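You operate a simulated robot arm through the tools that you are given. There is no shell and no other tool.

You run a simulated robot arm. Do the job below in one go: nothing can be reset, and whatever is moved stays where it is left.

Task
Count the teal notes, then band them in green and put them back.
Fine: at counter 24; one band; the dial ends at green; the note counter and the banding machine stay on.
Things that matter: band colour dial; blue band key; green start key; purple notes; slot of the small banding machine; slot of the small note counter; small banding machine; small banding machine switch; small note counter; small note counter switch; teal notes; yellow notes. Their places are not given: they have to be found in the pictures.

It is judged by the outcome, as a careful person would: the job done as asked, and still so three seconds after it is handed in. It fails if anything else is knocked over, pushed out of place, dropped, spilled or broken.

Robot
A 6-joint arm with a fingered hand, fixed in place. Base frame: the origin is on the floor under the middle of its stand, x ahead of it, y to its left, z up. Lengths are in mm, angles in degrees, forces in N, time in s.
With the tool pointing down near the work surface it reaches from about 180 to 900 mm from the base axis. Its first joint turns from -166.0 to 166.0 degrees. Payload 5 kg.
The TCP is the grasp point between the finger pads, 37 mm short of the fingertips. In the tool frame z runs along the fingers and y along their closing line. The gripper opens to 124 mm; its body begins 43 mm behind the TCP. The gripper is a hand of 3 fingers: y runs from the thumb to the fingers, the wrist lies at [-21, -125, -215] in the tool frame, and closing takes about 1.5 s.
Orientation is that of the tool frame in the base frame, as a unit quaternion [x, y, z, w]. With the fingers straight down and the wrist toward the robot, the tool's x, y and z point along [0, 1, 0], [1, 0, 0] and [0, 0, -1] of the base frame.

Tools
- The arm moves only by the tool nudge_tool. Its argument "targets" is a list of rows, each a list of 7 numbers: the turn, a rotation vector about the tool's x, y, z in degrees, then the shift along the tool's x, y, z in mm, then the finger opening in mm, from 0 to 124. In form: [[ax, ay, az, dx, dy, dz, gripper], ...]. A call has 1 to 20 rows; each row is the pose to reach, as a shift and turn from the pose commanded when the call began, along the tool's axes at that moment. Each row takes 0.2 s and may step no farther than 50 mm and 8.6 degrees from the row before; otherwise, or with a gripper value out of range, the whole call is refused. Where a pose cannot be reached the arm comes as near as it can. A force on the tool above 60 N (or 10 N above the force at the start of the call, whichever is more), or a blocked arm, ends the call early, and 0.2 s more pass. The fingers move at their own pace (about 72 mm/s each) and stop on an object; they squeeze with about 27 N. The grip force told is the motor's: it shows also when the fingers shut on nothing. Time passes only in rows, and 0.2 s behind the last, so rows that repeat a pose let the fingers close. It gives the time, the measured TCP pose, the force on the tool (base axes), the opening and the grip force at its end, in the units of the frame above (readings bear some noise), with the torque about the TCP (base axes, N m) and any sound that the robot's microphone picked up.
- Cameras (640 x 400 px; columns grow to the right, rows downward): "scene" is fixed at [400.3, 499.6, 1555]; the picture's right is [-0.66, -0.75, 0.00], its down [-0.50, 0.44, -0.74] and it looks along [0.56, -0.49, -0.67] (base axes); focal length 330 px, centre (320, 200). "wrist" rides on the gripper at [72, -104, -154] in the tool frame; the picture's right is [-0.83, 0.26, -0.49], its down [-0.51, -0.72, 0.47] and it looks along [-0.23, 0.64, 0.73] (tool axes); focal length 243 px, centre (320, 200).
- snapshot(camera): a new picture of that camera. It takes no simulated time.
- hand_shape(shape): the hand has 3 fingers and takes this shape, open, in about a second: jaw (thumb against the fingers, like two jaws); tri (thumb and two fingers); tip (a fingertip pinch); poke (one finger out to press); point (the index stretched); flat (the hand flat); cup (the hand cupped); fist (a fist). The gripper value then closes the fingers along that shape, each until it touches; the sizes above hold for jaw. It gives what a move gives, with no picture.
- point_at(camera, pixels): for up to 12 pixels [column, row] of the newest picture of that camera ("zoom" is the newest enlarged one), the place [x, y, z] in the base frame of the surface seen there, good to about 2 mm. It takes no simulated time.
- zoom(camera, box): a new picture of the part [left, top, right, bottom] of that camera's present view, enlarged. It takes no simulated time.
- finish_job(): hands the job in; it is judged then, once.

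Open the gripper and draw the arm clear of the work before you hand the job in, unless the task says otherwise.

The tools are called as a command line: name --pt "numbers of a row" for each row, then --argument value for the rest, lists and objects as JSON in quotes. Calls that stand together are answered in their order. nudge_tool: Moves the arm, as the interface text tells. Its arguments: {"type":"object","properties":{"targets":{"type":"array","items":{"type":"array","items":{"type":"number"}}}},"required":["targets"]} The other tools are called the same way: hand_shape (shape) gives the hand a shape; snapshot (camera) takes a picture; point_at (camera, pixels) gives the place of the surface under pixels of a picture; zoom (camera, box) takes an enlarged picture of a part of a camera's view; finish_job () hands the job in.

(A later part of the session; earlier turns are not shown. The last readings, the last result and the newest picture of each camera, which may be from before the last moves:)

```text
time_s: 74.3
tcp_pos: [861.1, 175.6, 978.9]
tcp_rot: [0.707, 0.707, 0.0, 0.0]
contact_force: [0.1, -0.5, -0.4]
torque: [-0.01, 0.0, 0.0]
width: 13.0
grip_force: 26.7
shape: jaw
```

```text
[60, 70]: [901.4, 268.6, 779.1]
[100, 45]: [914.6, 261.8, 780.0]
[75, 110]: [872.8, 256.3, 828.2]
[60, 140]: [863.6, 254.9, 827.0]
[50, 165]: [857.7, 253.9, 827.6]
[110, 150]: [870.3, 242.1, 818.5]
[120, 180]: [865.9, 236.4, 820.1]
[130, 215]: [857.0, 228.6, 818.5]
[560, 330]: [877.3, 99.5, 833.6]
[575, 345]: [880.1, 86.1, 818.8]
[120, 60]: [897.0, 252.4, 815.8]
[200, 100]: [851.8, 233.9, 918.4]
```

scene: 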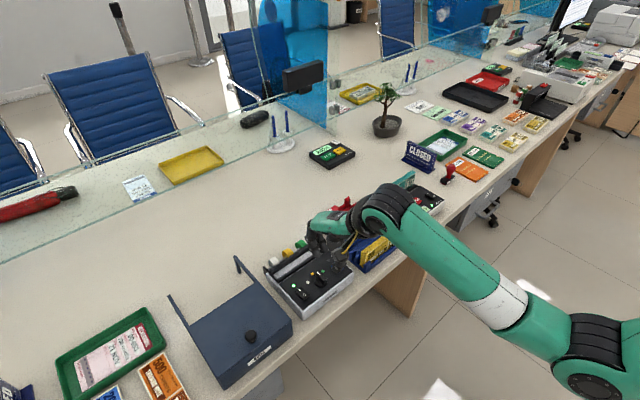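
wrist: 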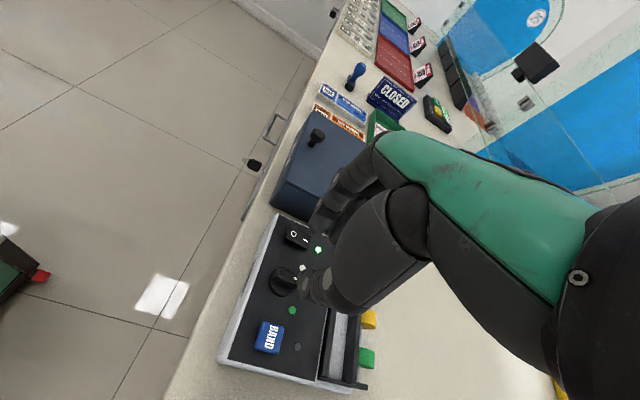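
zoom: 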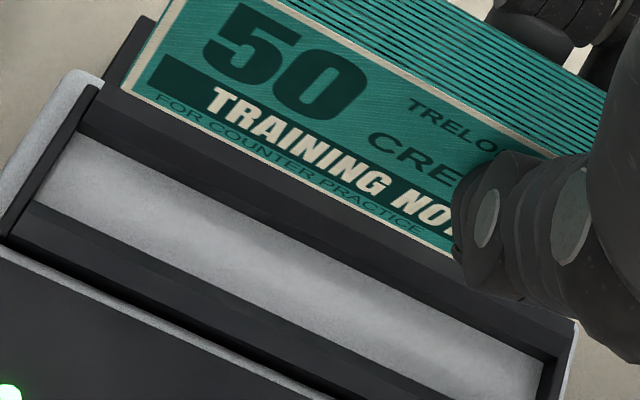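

The bundle's face is at x≈851.8 and it needs about +1.5 in y to be centred between the end walls (97–253). I'll lower it most of the way.

nudge_tool --pt "0 0 0 1.5 -0.5 15 0" --pt "0 0 0 1.5 -0.5 35 0" --pt "0 0 0 1.5 -0.5 55 0" --pt "0 0 0 1.5 -0.5 68 0" --pt "0 0 0 1.5 -0.5 76 0" --pt "0 0 0 1.5 -0.5 76 0"

zoom --camera "wrist" --box '[180, 190, 344, 310]'

zoom --camera "scene" --box '[255, 210, 345, 290]'

```text
time_s: 75.7
tcp_pos: [860.8, 179.7, 902.0]
tcp_rot: [0.707, 0.707, 0.001, -0.001]
contact_force: [1.0, -0.4, -2.0]
torque: [0.02, 0.02, 0.01]
width: 12.9
grip_force: 27.1
shape: jaw
```

```text
3.33 times, centred on (262, 250) of wrist
```

zoom: 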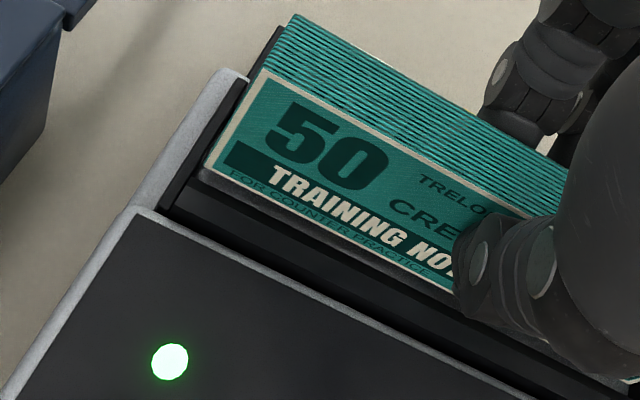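

```text
5.00 times, centred on (300, 250) of scene
```

zoom: 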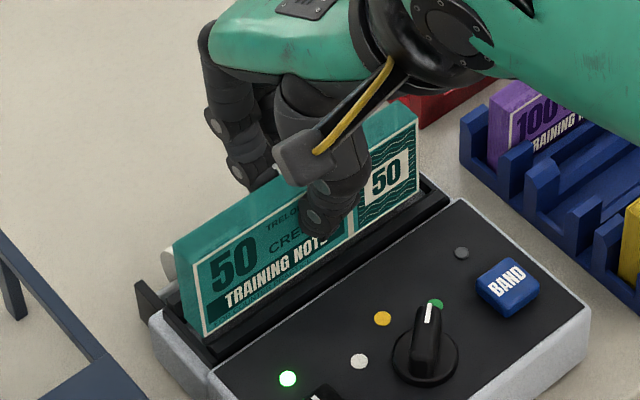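

The bundle is entering the slot. I'll check its ends relative to the end walls before the last 9 mm.

point_at --camera "zoom" --pixels '[[180, 255], [205, 275], [185, 300], [200, 325], [165, 310], [175, 330], [412, 120], [416, 190], [430, 185], [215, 330], [230, 210], [300, 180]]'

zoom --camera "wrist" --box '[200, 200, 290, 256]'

point_at --camera "zoom" --pixels '[[200, 140], [150, 230], [215, 100], [170, 180], [120, 150], [90, 200], [60, 250], [250, 200], [300, 120], [180, 100], [140, 190], [110, 230]]'

```text
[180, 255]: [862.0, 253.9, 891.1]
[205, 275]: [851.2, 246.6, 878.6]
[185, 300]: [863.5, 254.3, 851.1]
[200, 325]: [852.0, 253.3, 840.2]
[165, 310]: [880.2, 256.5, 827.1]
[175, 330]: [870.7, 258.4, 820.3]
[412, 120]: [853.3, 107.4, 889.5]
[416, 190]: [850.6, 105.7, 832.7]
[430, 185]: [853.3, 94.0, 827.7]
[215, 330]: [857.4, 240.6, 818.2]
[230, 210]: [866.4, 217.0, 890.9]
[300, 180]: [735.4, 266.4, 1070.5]
```

```text
7.11 times, centred on (245, 228) of wrist
```

zoom: 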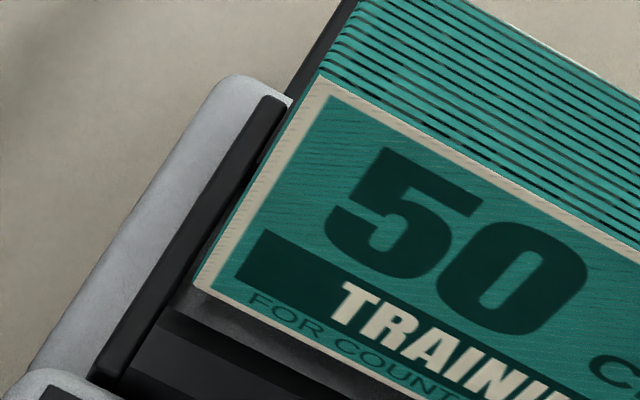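

```text
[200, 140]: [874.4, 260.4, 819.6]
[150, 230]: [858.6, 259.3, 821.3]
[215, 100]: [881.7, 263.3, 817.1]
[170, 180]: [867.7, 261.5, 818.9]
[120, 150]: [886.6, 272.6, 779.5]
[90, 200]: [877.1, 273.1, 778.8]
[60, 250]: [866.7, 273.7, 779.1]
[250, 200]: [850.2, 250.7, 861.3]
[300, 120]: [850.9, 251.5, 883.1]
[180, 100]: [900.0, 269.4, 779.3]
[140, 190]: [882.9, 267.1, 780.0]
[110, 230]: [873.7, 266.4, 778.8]
```

The bundle's near end is at y≈253.7, right over the end wall, with its far end at 106, so it sits about 4.5 mm too far in +y. I'll lift 3 mm, shift -4.5 mm in y and re-measure.

nudge_tool --pt "0 0 0 0 0 -4 0" --pt "0 0 0 -2.5 0 -4 0" --pt "0 0 0 -4.5 0 -4 0" --pt "0 0 0 -4.5 0 -4 0"

zoom --camera "scene" --box '[255, 210, 345, 290]'

point_at --camera "zoom" --pixels '[[178, 250], [182, 270], [190, 300], [188, 285], [198, 320], [412, 120], [415, 150], [416, 180], [155, 290], [435, 190], [430, 175], [145, 300]]'

zoom --camera "wrist" --box '[200, 200, 290, 256]'

```text
time_s: 76.7
tcp_pos: [861.3, 174.3, 906.4]
tcp_rot: [0.707, 0.707, -0.001, -0.001]
contact_force: [-0.1, -1.3, -1.0]
torque: [-0.01, 0.01, -0.02]
width: 13.2
grip_force: 27.4
shape: jaw
```

```text
5.00 times, centred on (300, 250) of scene
```

zoom: 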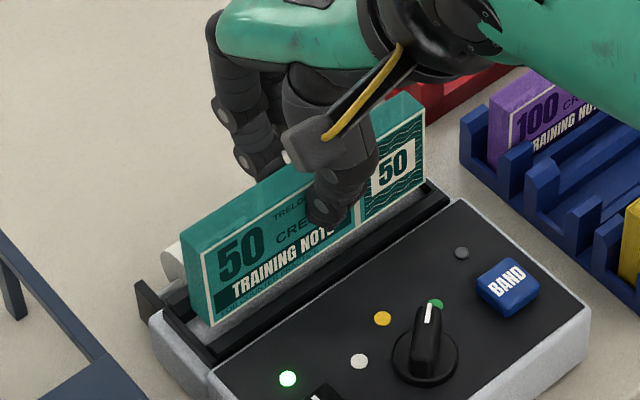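

```text
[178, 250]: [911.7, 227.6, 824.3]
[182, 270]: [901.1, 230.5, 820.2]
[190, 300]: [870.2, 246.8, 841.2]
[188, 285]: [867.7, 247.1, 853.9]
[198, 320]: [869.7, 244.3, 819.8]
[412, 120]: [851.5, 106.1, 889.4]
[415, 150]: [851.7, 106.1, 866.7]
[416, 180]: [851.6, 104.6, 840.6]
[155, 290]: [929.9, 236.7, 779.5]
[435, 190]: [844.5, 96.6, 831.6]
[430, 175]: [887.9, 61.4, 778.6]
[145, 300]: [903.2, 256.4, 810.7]
```

```text
7.11 times, centred on (245, 228) of wrist
```

zoom: 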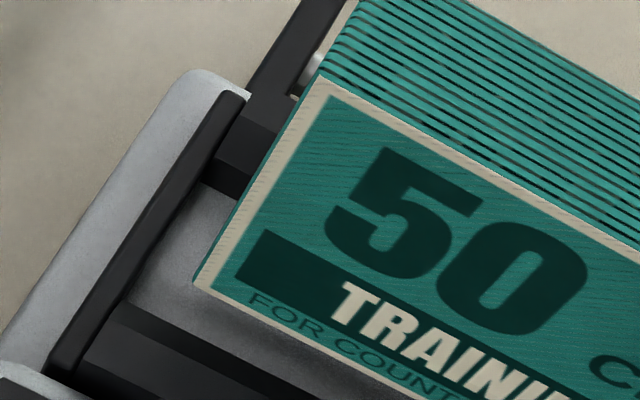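

The near end is now at y≈247 and the far end at about 100, against inner walls at 97 and 253. I'll nudge +1 in y and lower the remaining ~13 mm slowly until contact.

nudge_tool --pt "0 0 0 1 -0.5 3 0" --pt "0 0 0 1 -0.5 6 0" --pt "0 0 0 1 -0.5 8.5 0" --pt "0 0 0 1 -0.5 10.5 0" --pt "0 0 0 1 -0.5 12 0" --pt "0 0 0 1 -0.5 13 0" --pt "0 0 0 1 -0.5 13 0"

zoom --camera "scene" --box '[255, 210, 345, 290]'

zoom --camera "wrist" --box '[180, 190, 344, 310]'

```text
time_s: 78.3
tcp_pos: [859.7, 174.4, 892.9]
tcp_rot: [0.707, 0.707, 0.001, 0.0]
contact_force: [-0.5, 0.2, -1.4]
torque: [0.01, -0.02, -0.03]
width: 13.1
grip_force: 27.7
shape: jaw
```

```text
5.00 times, centred on (300, 250) of scene
```

zoom: 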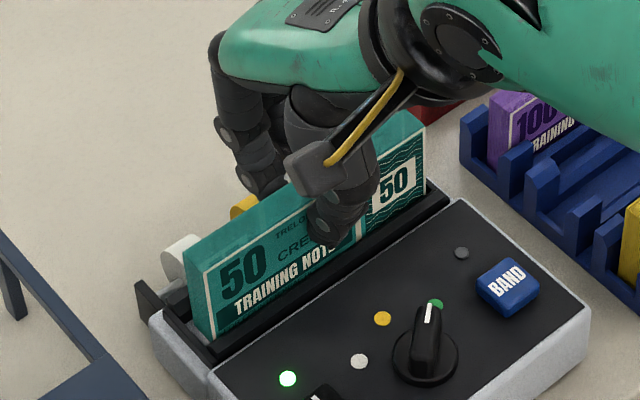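

```text
3.33 times, centred on (262, 250) of wrist
```

zoom: 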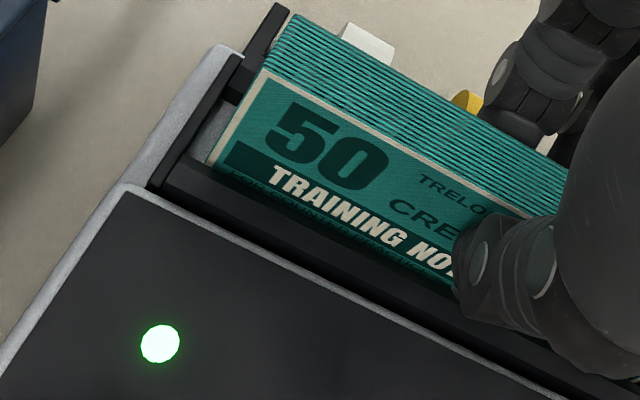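

No contact force yet; the bundle is in the slot within a millimetre or two of the floor. I'll lower in 0.7 mm steps to touch.

nudge_tool --pt "0 0 0 0 0 0.7 0" --pt "0 0 0 0 0 1.4 0" --pt "0 0 0 0 0 2.1 0" --pt "0 0 0 0 0 2.1 0"

zoom --camera "wrist" --box '[200, 200, 290, 256]'

point_at --camera "zoom" --pixels '[[330, 60], [345, 30], [300, 120], [250, 200], [350, 70], [420, 60], [500, 80], [230, 260], [180, 220], [150, 300], [400, 120], [560, 130]]'

```text
time_s: 79.3
tcp_pos: [859.6, 175.0, 891.2]
tcp_rot: [0.707, 0.707, 0.0, 0.0]
contact_force: [-2.3, -1.5, 6.6]
torque: [-0.05, 0.05, -0.03]
width: 13.2
grip_force: 27.2
shape: jaw
```

```text
7.11 times, centred on (245, 228) of wrist
```

zoom: 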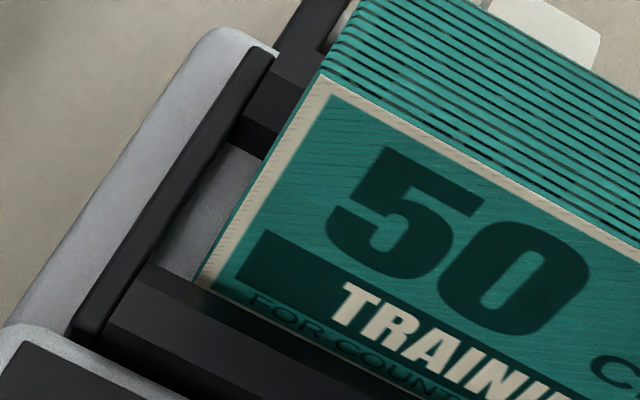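

```text
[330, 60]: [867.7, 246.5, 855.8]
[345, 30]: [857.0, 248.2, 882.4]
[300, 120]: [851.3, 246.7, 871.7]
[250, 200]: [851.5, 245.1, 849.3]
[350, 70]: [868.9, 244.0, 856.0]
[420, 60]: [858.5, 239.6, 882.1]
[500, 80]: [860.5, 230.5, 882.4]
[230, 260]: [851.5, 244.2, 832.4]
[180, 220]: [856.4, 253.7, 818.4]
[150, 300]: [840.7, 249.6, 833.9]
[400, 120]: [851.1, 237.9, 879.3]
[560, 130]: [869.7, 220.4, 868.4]
```

Contact at 6.6 N with the top at z≈882, so it's seated. I'll open the fingers and rise straight up.

nudge_tool --pt "0 0 0 0 0 -0.5 14" --pt "0 0 0 0 0 -0.5 20" --pt "0 0 0 0 0 -0.5 28" --pt "0 0 0 0 0 -0.5 36" --pt "0 0 0 0 0 -0.5 36" --pt "0 0 0 0 0 -15 36" --pt "0 0 0 0 0 -40 36" --pt "0 0 0 0 0 -75 36" --pt "0 0 0 0 0 -110 36" --pt "0 0 0 0 0 -130 36" --pt "0 0 0 0 0 -130 36"

zoom --camera "scene" --box '[250, 200, 360, 300]'

zoom --camera "wrist" --box '[180, 200, 360, 320]'

```text
time_s: 81.7
tcp_pos: [860.5, 173.6, 1020.7]
tcp_rot: [0.707, 0.707, 0.0, 0.0]
contact_force: [0.6, 0.2, 0.7]
torque: [-0.02, -0.02, 0.0]
width: 35.6
grip_force: 0.1
shape: jaw
```

```text
4.00 times, centred on (305, 250) of scene
```

zoom: 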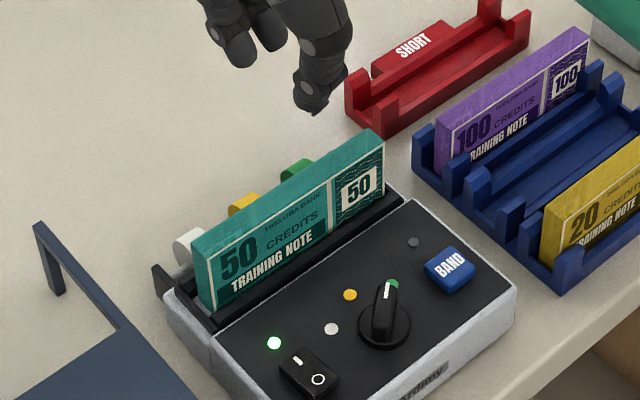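

```text
3.33 times, centred on (270, 260) of wrist
```

zoom: 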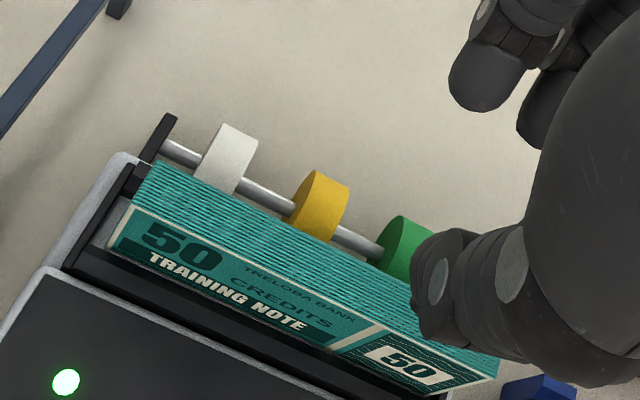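

The bundle stands in the bander's slot. Before pressing BAND I'll check the dial's pointing once more and the BAND key's position.

zoom --camera "scene" --box '[300, 250, 345, 290]'

point_at --camera "zoom" --pixels '[[520, 145], [480, 155], [515, 115], [560, 140], [525, 180], [345, 175], [338, 205], [327, 180], [362, 185], [315, 260], [345, 265], [350, 165]]'

```text
10.00 times, centred on (322, 270) of scene
```

zoom: 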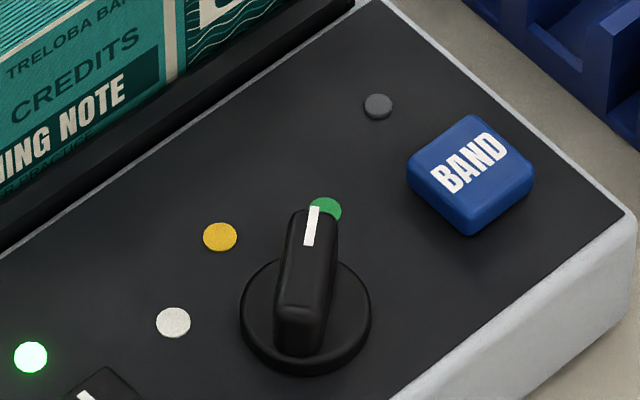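

```text
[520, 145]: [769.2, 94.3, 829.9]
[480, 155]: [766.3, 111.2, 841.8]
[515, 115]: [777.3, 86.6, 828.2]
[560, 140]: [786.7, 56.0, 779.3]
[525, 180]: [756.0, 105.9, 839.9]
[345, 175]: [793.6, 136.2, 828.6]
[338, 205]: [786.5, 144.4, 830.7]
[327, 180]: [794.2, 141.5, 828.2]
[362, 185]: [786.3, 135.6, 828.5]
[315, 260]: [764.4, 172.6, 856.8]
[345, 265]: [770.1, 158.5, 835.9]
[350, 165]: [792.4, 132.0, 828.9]
```

I'll pick exact points on the mark and the key's top.

point_at --camera "zoom" --pixels '[[314, 210], [308, 242], [302, 280], [295, 305], [470, 165], [425, 170], [468, 125], [520, 155], [475, 205], [325, 209], [290, 215], [332, 218]]'

```text
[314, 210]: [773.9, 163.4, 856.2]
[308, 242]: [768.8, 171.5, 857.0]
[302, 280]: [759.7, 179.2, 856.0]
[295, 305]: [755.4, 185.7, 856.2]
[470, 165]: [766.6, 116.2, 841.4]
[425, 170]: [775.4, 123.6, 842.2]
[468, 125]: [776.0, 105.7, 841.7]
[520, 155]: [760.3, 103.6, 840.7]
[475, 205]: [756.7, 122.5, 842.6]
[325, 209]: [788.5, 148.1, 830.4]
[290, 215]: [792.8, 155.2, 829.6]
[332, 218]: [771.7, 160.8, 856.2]
```

The bar lies at -50.3°, exactly toward green, and the BAND key's centre is (766.5,114,841.7). I'll take the poke shape and move above the key (tip offset about +8 in y).

hand_shape --shape "poke"

nudge_tool --pt "0 0 0 -12 -18 0 124" --pt "0 0 0 -30 -42 0 124" --pt "0 0 0 -48 -68 10 124" --pt "0 0 0 -62 -88 30 124" --pt "0 0 0 -68 -94 60 124" --pt "0 0 0 -68 -94 90 124" --pt "0 0 0 -68 -94 110 124" --pt "0 0 0 -68 -94 114 124" --pt "0 0 0 -68 -94 114 124"

zoom --camera "scene" --box '[290, 215, 370, 295]'

zoom --camera "wrist" --box '[200, 160, 380, 320]'

```text
time_s: 82.6
tcp_pos: [861.8, 174.4, 1020.7]
tcp_rot: [0.707, 0.707, 0.0, 0.0]
contact_force: [-0.8, -0.4, 0.1]
torque: [0.03, -0.03, -0.01]
width: 0.2
grip_force: 0.0
shape: poke
```

```text
time_s: 84.6
tcp_pos: [766.3, 105.8, 906.4]
tcp_rot: [0.707, 0.707, 0.001, 0.0]
contact_force: [-0.1, -0.9, -1.1]
torque: [0.01, 0.02, -0.02]
width: 0.2
grip_force: 0.1
shape: poke
```

```text
5.00 times, centred on (330, 255) of scene
```

zoom: 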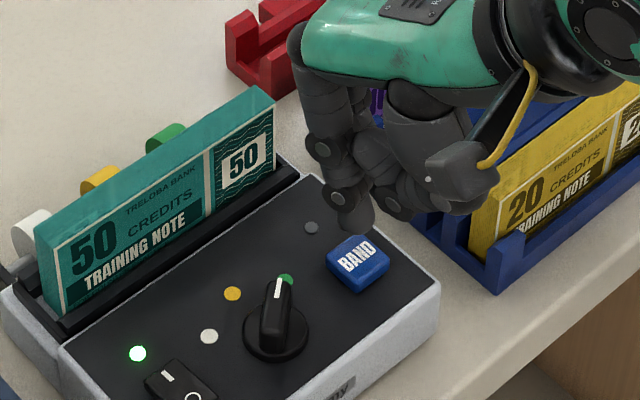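

```text
2.50 times, centred on (290, 240) of wrist
```

zoom: 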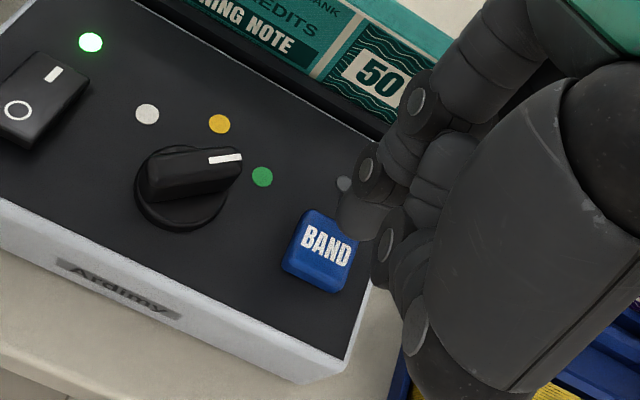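

The poke tip is above the BAND key. I'll measure the tip's location for centring before pressing.

zoom --camera "scene" --box '[320, 230, 365, 275]'

point_at --camera "zoom" --pixels '[[270, 150], [250, 140], [290, 150], [260, 170], [280, 170], [300, 130], [240, 110], [230, 230], [290, 240], [260, 200], [350, 130], [340, 110]]'

```text
8.89 times, centred on (342, 252) of scene
```

zoom: 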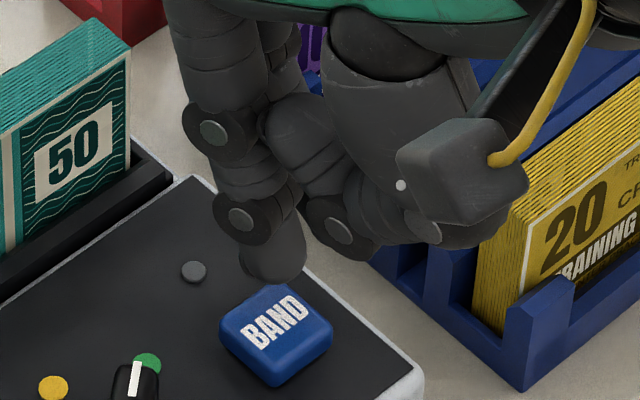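

```text
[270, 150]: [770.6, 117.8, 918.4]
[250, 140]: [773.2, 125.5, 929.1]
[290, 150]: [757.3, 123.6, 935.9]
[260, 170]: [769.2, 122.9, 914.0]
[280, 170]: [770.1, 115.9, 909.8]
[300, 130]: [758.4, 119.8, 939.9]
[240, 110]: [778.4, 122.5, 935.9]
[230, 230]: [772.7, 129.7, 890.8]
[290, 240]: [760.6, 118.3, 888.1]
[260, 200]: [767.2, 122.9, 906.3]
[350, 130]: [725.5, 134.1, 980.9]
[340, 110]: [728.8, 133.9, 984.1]
```

The tip centre is about (766.5,114), matching the key centre. I'll press down to z≈875.5, as worked for START, and look.

nudge_tool --pt "0 0 0 0 0 10 124" --pt "0 0 0 0 0 19 124" --pt "0 0 0 0 0 25 124" --pt "0 0 0 0 0 28 124" --pt "0 0 0 0 0 29.5 124" --pt "0 0 0 0 0 30.8 124"

zoom --camera "scene" --box '[255, 215, 365, 295]'

```text
time_s: 86.0
tcp_pos: [766.3, 107.0, 876.4]
tcp_rot: [0.707, 0.707, 0.001, 0.0]
contact_force: [0.2, -0.7, 1.7]
torque: [-0.03, 0.02, -0.04]
width: 0.0
grip_force: 0.0
shape: poke
heard: click
```

```text
5.00 times, centred on (310, 255) of scene
```

zoom: 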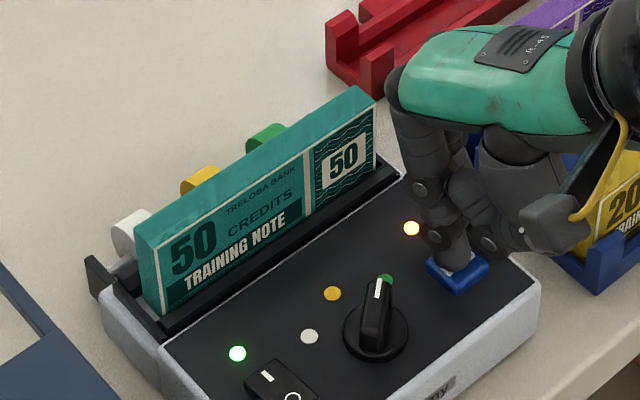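

A click was heard and the bander's amber lamp is lit. I'll retract straight up and wait for the banding to finish.

nudge_tool --pt "0 0 0 0 0 -8 124" --pt "0 0 0 0 0 -25 124" --pt "0 0 0 0 0 -55 124" --pt "0 0 0 0 0 -90 124" --pt "0 0 0 0 0 -125 124" --pt "0 0 0 0 0 -145 124" --pt "0 0 0 0 0 -145 124" --pt "0 0 0 0 0 -145 124" --pt "0 0 0 0 0 -145 124" --pt "0 0 0 0 0 -145 124" --pt "0 0 0 0 0 -145 124" --pt "0 0 0 0 0 -145 124" --pt "0 0 0 0 0 -145 124" --pt "0 0 0 0 0 -145 124" --pt "0 0 0 0 0 -145 124"

zoom --camera "scene" --box '[255, 215, 365, 295]'

```text
time_s: 89.2
tcp_pos: [766.6, 107.8, 1020.1]
tcp_rot: [0.707, 0.707, -0.001, 0.0]
contact_force: [-0.1, -0.3, 0.8]
torque: [0.0, 0.0, -0.03]
width: 0.0
grip_force: 0.0
shape: poke
```

```text
5.00 times, centred on (310, 255) of scene
```

zoom: 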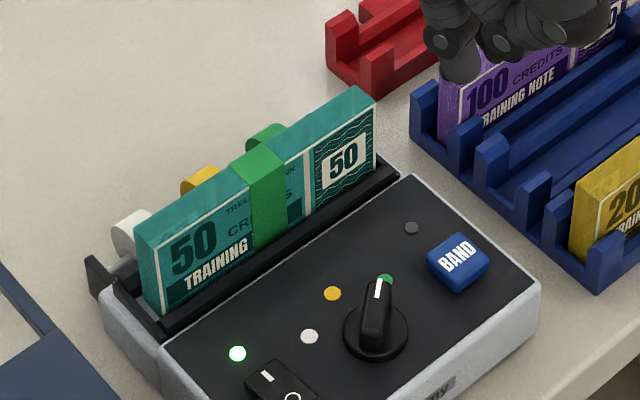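

The green band is on the bundle and the lamp is off, so that's one band. Next I'll go back to jaw, move above the bundle and measure it for a high grip.

hand_shape --shape "jaw"

nudge_tool --pt "0 0 0 10 12 0 80" --pt "0 0 0 26 36 0 60" --pt "0 0 0 44 62 0 40" --pt "0 0 0 58 84 0 36" --pt "0 0 0 67 93 0 36" --pt "0 0 0 67 93 0 36"

zoom --camera "wrist" --box '[180, 200, 360, 320]'

zoom --camera "scene" --box '[270, 210, 340, 270]'

point_at --camera "zoom" --pixels '[[120, 230], [130, 270], [160, 215], [200, 190], [180, 250], [300, 190], [420, 60], [445, 130], [270, 145], [285, 190], [340, 100], [130, 330]]'

```text
time_s: 90.1
tcp_pos: [766.4, 108.7, 1020.2]
tcp_rot: [0.707, 0.707, 0.0, 0.0]
contact_force: [-0.2, 0.0, -0.1]
torque: [-0.02, -0.01, -0.07]
width: 123.9
grip_force: 0.0
shape: jaw
```

```text
time_s: 91.5
tcp_pos: [859.3, 174.0, 1023.0]
tcp_rot: [0.707, 0.707, 0.0, 0.0]
contact_force: [0.2, -0.3, 0.5]
torque: [-0.01, 0.02, 0.02]
width: 36.3
grip_force: 0.1
shape: jaw
```

```text
3.33 times, centred on (270, 260) of wrist
```

zoom: 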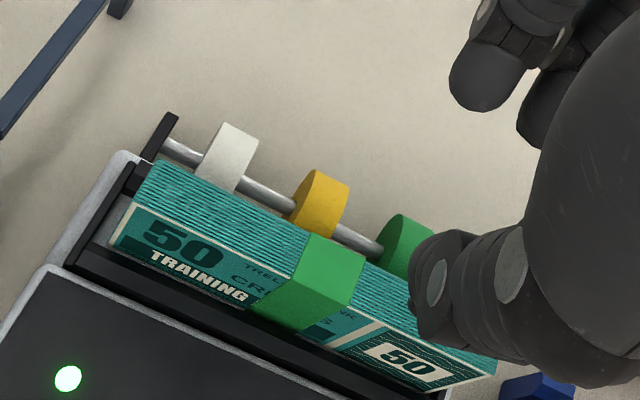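

```text
6.67 times, centred on (305, 240) of scene
```

zoom: 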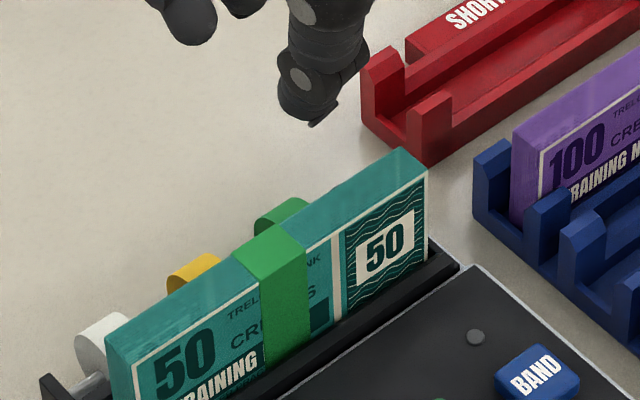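

```text
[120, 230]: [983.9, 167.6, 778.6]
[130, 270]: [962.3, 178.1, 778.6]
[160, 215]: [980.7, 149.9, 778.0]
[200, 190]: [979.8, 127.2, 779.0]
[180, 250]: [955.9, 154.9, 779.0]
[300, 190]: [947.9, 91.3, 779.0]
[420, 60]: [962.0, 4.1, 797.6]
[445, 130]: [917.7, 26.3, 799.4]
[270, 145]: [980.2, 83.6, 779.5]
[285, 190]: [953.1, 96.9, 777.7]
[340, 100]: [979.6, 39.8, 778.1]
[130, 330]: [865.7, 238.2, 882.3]
```

I'll measure the bundle's ends, faces and the band in this zoom.

point_at --camera "zoom" --pixels '[[112, 352], [130, 362], [118, 380], [425, 175], [405, 155], [400, 180], [425, 240], [265, 250], [285, 290], [250, 270], [205, 300], [320, 215]]'

zoom --camera "wrist" --box '[200, 240, 344, 330]'

point_at --camera "zoom" --pixels '[[50, 50], [20, 90], [100, 60], [90, 110], [200, 100], [190, 150], [260, 100], [280, 130], [270, 150], [250, 190], [380, 180], [480, 230]]'

```text
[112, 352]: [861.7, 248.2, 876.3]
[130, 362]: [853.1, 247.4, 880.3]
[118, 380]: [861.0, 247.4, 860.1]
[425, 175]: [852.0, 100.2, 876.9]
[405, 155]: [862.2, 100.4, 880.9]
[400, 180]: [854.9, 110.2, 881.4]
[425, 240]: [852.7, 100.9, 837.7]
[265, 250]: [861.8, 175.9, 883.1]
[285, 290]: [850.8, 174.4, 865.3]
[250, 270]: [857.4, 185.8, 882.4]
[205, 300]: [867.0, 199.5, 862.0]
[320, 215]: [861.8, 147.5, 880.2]
```

```text
4.44 times, centred on (272, 285) of wrist
```

zoom: 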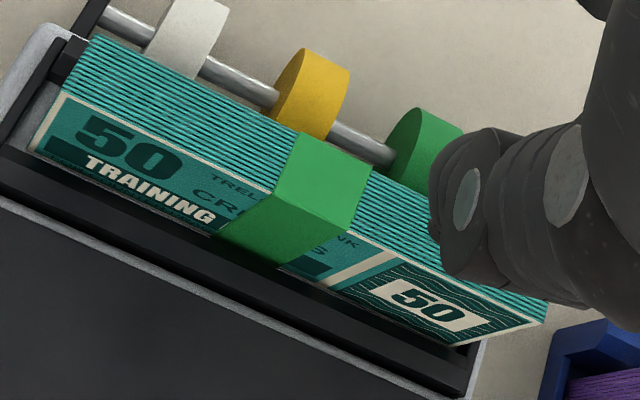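

```text
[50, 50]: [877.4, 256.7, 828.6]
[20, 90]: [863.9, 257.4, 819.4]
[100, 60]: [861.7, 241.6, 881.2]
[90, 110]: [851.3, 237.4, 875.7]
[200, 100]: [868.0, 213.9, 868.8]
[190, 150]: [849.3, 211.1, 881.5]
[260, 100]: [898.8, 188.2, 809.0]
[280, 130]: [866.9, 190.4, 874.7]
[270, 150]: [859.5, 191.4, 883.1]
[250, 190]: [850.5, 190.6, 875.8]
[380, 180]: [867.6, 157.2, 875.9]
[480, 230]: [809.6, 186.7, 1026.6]
```

The banded bundle spans x 851–868 and y 100–248, with its top at 882. I'll descend to z≈903 with the fingers open, for a high grip like the first one.

nudge_tool --pt "0 0 0 1 0 35 34" --pt "0 0 0 1 0 70 34" --pt "0 0 0 1 0 100 34" --pt "0 0 0 1 0 114 34" --pt "0 0 0 1 0 118 34" --pt "0 0 0 1 0 118 34"

zoom --camera "wrist" --box '[200, 180, 380, 320]'

```text
time_s: 92.9
tcp_pos: [859.7, 173.7, 903.6]
tcp_rot: [0.707, 0.707, -0.001, 0.0]
contact_force: [0.2, 0.2, 0.8]
torque: [-0.01, 0.0, -0.02]
width: 34.3
grip_force: 0.0
shape: jaw
```

```text
2.86 times, centred on (290, 250) of wrist
```

zoom: 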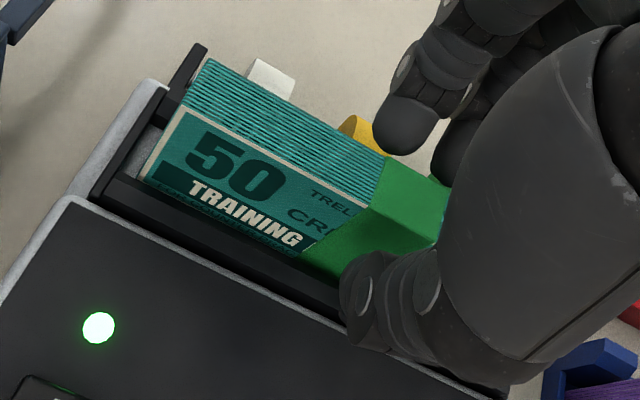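

The fingers straddle the banded centre. I'll close and then lift slowly.

nudge_tool --pt "0 0 0 0 0 0 26" --pt "0 0 0 0 0 0 18" --pt "0 0 0 0 0 0 8" --pt "0 0 0 0 0 0 0" --pt "0 0 0 0 0 0 0" --pt "0 0 0 0 0 0 0"

nudge_tool --pt "0 0 0 0 0 -4 0" --pt "0 0 0 0 0 -12 0" --pt "0 0 0 0 0 -24 0" --pt "0 0 0 0 0 -40 0" --pt "0 0 0 0 0 -58 0" --pt "0 0 0 0 0 -74 0" --pt "0 0 0 0 0 -74 0"

zoom --camera "scene" --box '[260, 190, 360, 280]'

zoom --camera "wrist" --box '[200, 180, 380, 320]'

```text
time_s: 94.3
tcp_pos: [858.1, 175.3, 903.9]
tcp_rot: [0.707, 0.707, 0.0, 0.0]
contact_force: [-1.1, 0.0, 0.0]
torque: [0.0, 0.01, 0.02]
width: 11.9
grip_force: 26.6
shape: jaw
```

```text
time_s: 95.9
tcp_pos: [858.8, 174.7, 976.3]
tcp_rot: [0.707, 0.707, 0.0, 0.0]
contact_force: [-0.2, -0.1, -1.5]
torque: [-0.01, 0.01, -0.02]
width: 12.2
grip_force: 26.9
shape: jaw
```

```text
4.44 times, centred on (310, 235) of scene
```

zoom: 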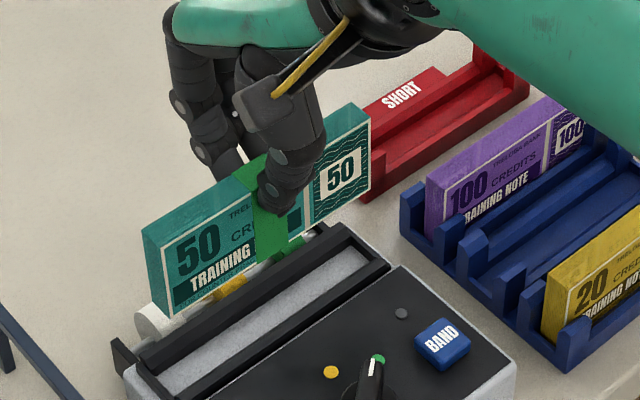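

```text
2.86 times, centred on (290, 250) of wrist
```

zoom: 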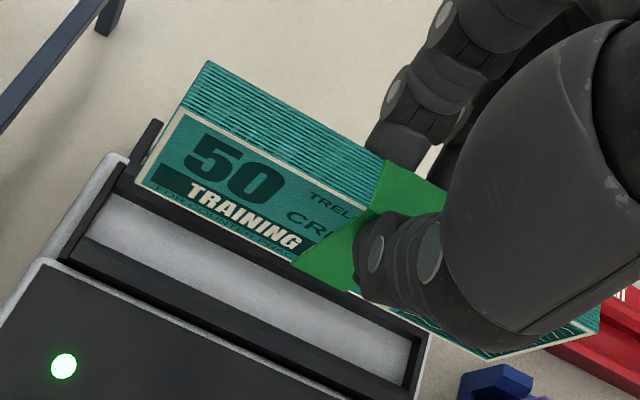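

The banded bundle is held straight. The teal slot in the rack is empty and visible, so I'll zoom in and measure its posts.

zoom --camera "scene" --box '[325, 215, 405, 270]'

point_at --camera "zoom" --pixels '[[150, 235], [175, 250], [230, 270], [250, 280], [190, 300], [200, 270], [215, 290], [300, 200], [320, 230], [350, 180], [400, 130], [440, 110]]'

```text
7.27 times, centred on (365, 242) of scene
```

zoom: 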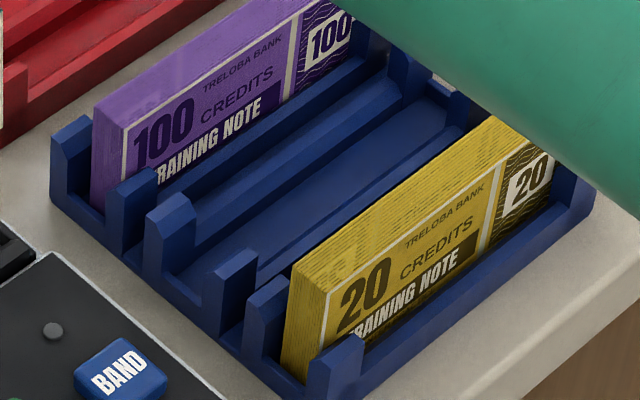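

```text
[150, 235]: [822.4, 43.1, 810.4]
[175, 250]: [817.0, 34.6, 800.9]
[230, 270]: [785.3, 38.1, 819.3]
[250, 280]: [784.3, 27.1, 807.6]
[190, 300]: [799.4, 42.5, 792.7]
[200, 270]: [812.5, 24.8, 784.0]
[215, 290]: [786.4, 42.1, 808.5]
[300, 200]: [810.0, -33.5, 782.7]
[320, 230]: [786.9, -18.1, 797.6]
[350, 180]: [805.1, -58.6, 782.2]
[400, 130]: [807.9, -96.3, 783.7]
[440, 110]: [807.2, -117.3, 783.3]
```

The slot floor is at z≈783, and I need the inner widths. I'll zoom into the near-end posts of the teal slot.

zoom --camera "scene" --box '[340, 235, 370, 260]'

point_at --camera "zoom" --pixels '[[100, 110], [120, 150], [160, 140], [150, 190], [180, 230], [220, 180], [230, 250], [270, 150], [300, 200], [320, 150], [350, 230], [200, 280]]'

```text
16.00 times, centred on (355, 248) of scene
```

zoom: 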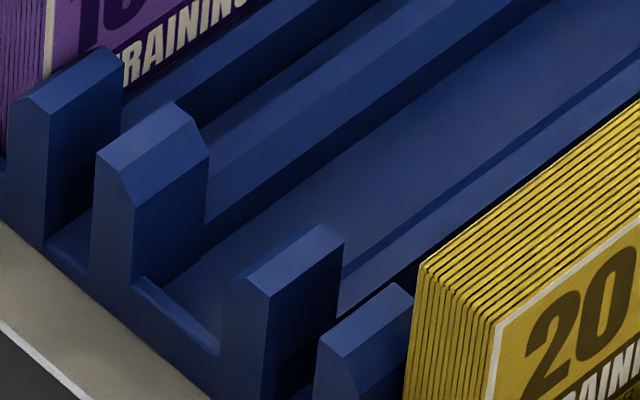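

```text
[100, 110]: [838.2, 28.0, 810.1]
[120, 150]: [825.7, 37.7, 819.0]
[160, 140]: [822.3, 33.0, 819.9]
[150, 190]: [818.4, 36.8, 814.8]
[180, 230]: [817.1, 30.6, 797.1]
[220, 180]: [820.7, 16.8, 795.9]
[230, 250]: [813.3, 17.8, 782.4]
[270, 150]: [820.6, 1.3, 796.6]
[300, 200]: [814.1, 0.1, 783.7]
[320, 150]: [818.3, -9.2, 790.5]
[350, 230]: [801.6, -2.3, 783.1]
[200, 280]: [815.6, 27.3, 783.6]
```

I'll measure the front post and the near lip in the same zoom.

point_at --camera "zoom" --pixels '[[250, 285], [270, 270], [300, 250], [320, 235], [340, 242], [300, 300], [170, 310], [200, 345], [215, 320], [350, 270], [400, 230], [140, 280]]'

```text
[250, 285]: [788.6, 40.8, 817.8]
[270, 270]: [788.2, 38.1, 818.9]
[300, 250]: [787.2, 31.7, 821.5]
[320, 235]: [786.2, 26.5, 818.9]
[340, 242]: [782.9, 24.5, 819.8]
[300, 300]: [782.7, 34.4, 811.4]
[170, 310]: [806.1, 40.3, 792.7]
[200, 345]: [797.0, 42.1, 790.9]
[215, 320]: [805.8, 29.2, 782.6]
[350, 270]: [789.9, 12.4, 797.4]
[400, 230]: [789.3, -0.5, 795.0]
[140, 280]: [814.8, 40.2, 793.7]
```

The slot's inside is x 791–817 (centre 804.2) and y 38.5 to about -118.5 (centre -40), with its floor at 783. I'll carry the bundle there at this height.

nudge_tool --pt "0 0 0 -12 -3 0 0" --pt "0 0 0 -36 -9 0 0" --pt "0 0 0 -66 -17 0 0" --pt "0 0 0 -98 -25 0 0" --pt "0 0 0 -130 -33 0 0" --pt "0 0 0 -160 -41 0 0" --pt "0 0 0 -188 -48 0 0" --pt "0 0 0 -206 -53 0 0" --pt "0 0 0 -214 -55 0 0" --pt "0 0 0 -214 -55 0 0" --pt "0 0 0 -214 -55 0 0"

zoom --camera "scene" --box '[325, 170, 415, 260]'

point_at --camera "zoom" --pixels '[[195, 210], [215, 225], [200, 250], [215, 290], [240, 270], [420, 110], [400, 110], [430, 170], [290, 170], [350, 200], [300, 240], [260, 190]]'

zoom --camera "wrist" --box '[180, 180, 380, 320]'

```text
time_s: 98.3
tcp_pos: [803.7, -41.4, 977.7]
tcp_rot: [0.707, 0.707, 0.0, 0.0]
contact_force: [0.4, 0.2, -1.7]
torque: [0.02, -0.01, 0.02]
width: 11.9
grip_force: 26.6
shape: jaw
```

```text
4.44 times, centred on (370, 215) of scene
```

zoom: 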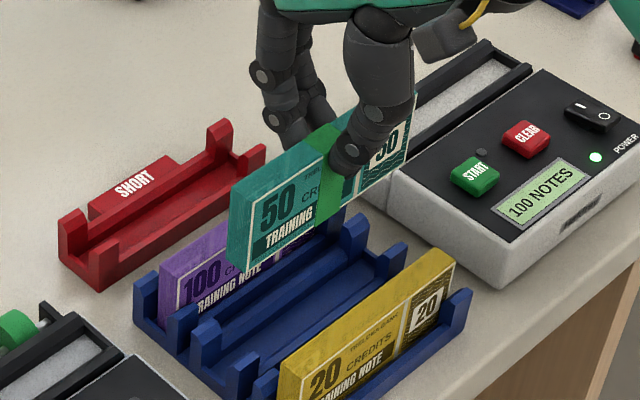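

```text
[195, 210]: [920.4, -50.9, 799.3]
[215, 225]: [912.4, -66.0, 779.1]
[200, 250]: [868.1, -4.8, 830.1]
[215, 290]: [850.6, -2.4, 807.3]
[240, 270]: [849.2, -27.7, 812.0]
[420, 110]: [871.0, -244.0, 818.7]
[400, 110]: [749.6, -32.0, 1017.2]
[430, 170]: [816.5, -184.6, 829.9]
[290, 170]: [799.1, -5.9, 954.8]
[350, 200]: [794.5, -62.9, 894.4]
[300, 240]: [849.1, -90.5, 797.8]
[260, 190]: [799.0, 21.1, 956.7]
```

```text
2.86 times, centred on (280, 250) of wrist
```

zoom: 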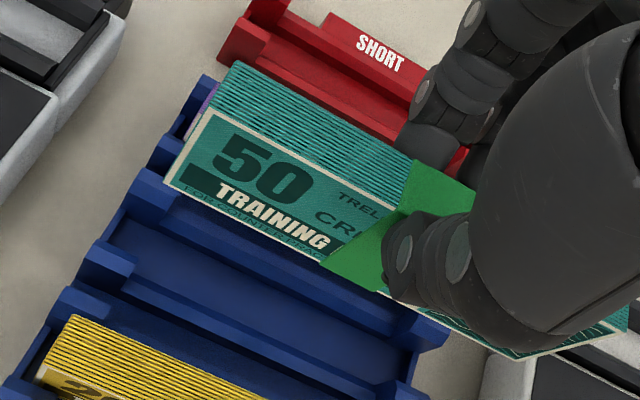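

I'm above the teal slot with the banded bundle. I'll measure its corners precisely from the wrist zoom.

zoom --camera "wrist" --box '[210, 200, 330, 290]'

point_at --camera "zoom" --pixels '[[150, 60], [130, 85], [95, 150], [80, 190], [110, 170], [200, 100], [200, 150], [160, 190], [250, 200], [300, 260], [350, 300], [400, 230]]'

zoom --camera "scene" --box '[350, 175, 420, 240]'

point_at --camera "zoom" --pixels '[[170, 225], [185, 235], [180, 260], [175, 300], [195, 330], [220, 300], [470, 130], [455, 150], [460, 190], [190, 215], [250, 180], [210, 215]]'

```text
4.44 times, centred on (270, 245) of wrist
```

zoom: 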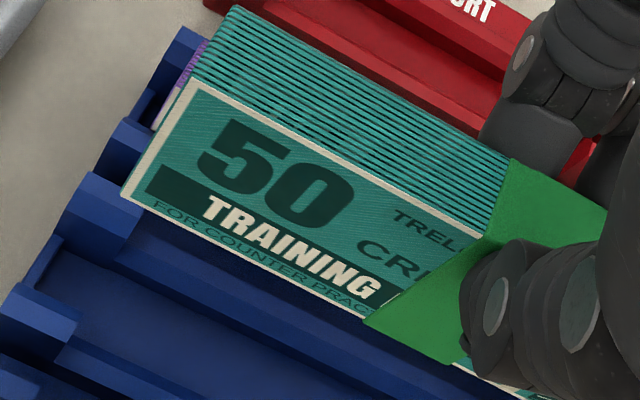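

```text
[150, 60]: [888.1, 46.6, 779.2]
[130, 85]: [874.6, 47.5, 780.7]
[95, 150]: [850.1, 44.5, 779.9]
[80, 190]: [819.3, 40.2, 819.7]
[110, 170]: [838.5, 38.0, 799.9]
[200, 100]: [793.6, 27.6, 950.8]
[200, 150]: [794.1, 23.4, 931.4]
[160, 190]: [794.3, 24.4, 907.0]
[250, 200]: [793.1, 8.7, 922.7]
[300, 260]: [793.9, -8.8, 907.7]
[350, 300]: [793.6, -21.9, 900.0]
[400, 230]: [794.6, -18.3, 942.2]
```

```text
6.15 times, centred on (385, 208) of scene
```

zoom: 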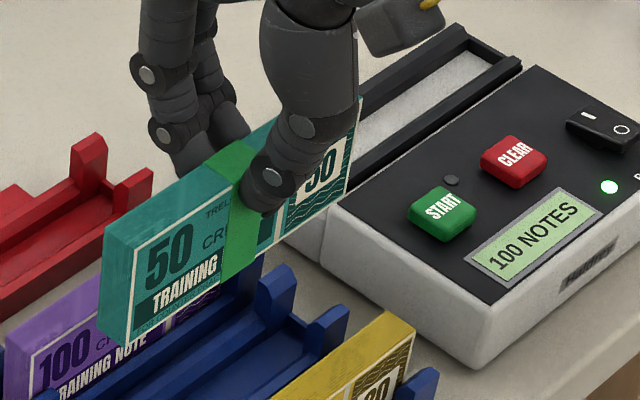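

```text
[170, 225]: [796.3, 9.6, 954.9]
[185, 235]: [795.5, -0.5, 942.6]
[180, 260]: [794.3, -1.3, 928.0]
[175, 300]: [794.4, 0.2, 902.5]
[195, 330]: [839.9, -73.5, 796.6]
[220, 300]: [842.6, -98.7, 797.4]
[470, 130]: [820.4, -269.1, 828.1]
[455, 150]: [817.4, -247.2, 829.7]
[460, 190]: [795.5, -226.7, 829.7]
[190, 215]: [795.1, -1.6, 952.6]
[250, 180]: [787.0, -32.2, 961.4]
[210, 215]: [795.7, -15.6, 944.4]
```

I'll pick the bundle's near-end face and far end in this zoom.

point_at --camera "zoom" --pixels '[[112, 250], [118, 280], [110, 310], [106, 235], [126, 245], [354, 120], [352, 150], [350, 185], [340, 120], [120, 330], [128, 300], [345, 195]]'

```text
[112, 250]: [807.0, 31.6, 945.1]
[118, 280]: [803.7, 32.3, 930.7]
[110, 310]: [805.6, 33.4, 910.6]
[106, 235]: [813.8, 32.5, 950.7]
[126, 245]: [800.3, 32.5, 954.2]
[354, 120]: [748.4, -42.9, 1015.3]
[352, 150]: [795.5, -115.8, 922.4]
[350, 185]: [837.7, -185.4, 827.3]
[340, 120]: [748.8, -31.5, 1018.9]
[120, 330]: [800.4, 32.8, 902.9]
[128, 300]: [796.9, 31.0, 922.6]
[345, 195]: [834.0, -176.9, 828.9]
```

The bundle's centre is at about (803.2,-41.5), against the slot centre (804.2,-40). I'll shift by (+1,+1.5) and lower until its bottom is just above the post tops.

nudge_tool --pt "0 0 0 1.5 1 15 0" --pt "0 0 0 1.5 1 32 0" --pt "0 0 0 1.5 1 48 0" --pt "0 0 0 1.5 1 60 0" --pt "0 0 0 1.5 1 67 0" --pt "0 0 0 1.5 1 67 0"

zoom --camera "scene" --box '[330, 195, 405, 260]'

point_at --camera "zoom" --pixels '[[155, 240], [165, 260], [160, 300], [175, 330], [190, 320], [220, 300], [250, 250], [400, 110], [410, 180], [150, 330], [190, 215], [200, 230]]'

zoom --camera "wrist" --box '[190, 190, 350, 300]'

```text
time_s: 99.7
tcp_pos: [803.3, -37.8, 910.3]
tcp_rot: [0.707, 0.707, 0.0, 0.0]
contact_force: [-0.6, 0.4, -1.5]
torque: [0.03, 0.04, 0.02]
width: 11.9
grip_force: 26.8
shape: jaw
```

```text
6.15 times, centred on (368, 228) of scene
```

zoom: 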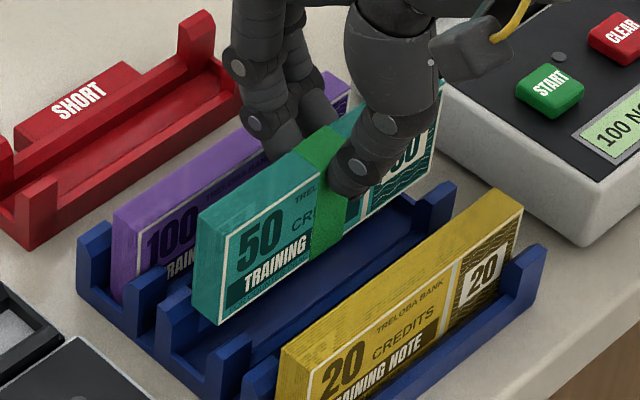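

```text
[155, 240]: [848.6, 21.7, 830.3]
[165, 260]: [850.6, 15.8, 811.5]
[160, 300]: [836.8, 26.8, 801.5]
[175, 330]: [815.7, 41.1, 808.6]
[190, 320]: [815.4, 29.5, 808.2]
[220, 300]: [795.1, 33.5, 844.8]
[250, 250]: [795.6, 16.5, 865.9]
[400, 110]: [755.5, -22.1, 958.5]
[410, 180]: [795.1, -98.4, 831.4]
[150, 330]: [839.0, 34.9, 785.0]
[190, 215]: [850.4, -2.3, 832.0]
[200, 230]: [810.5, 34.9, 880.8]
```

```text
3.64 times, centred on (270, 245) of wrist
```

zoom: 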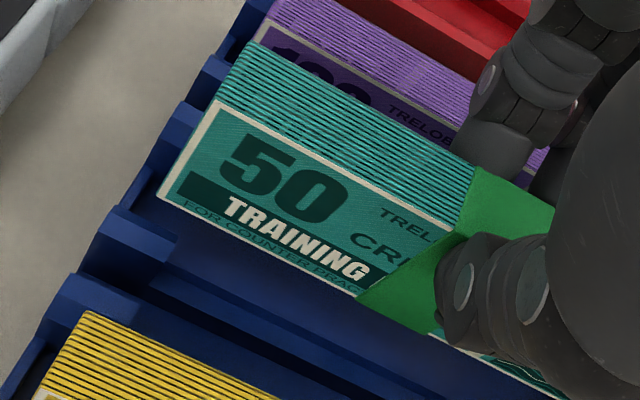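

The bundle is centred over the slot (face at x 795.3, near end at y 34.9). I'll lower it 30 mm, then check purple and yellow.

nudge_tool --pt "0 0 0 -0.5 0 8 0" --pt "0 0 0 -0.5 0 16 0" --pt "0 0 0 -0.5 0 24 0" --pt "0 0 0 -0.5 0 31 0" --pt "0 0 0 -0.5 0 31 0"

zoom --camera "scene" --box '[330, 205, 405, 265]'

point_at --camera "zoom" --pixels '[[130, 170], [150, 190], [170, 150], [140, 220], [220, 210], [240, 260], [200, 200], [300, 290], [330, 260], [110, 150], [130, 140], [200, 120]]'

zoom --camera "wrist" --box '[190, 190, 350, 300]'

```text
time_s: 100.9
tcp_pos: [804.6, -38.2, 878.6]
tcp_rot: [0.707, 0.707, 0.001, 0.0]
contact_force: [0.2, 0.4, -0.4]
torque: [0.01, 0.02, -0.02]
width: 11.9
grip_force: 26.5
shape: jaw
```

```text
6.67 times, centred on (368, 235) of scene
```

zoom: 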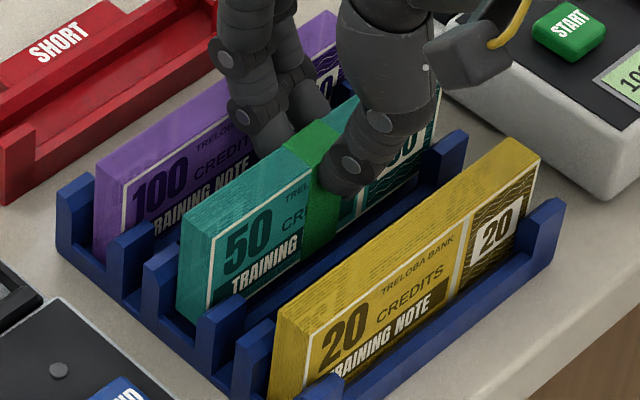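

```text
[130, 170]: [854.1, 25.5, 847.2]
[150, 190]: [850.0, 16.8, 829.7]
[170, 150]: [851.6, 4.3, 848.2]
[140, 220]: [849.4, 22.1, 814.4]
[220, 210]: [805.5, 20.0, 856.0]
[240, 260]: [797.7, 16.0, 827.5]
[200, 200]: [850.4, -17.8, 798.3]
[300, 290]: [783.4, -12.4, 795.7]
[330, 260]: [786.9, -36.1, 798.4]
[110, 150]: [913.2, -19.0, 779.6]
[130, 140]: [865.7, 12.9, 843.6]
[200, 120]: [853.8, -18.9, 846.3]
```

```text
3.64 times, centred on (270, 245) of wrist
```

zoom: 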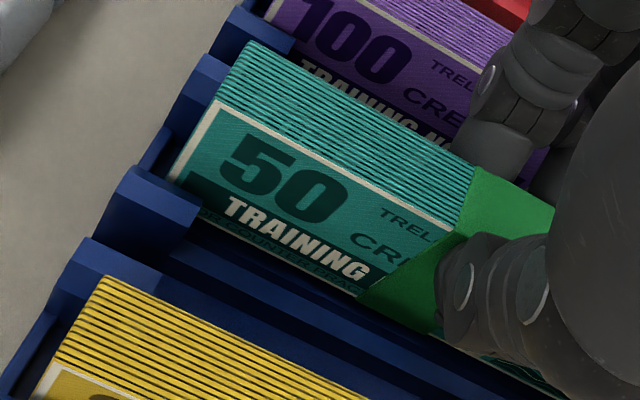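

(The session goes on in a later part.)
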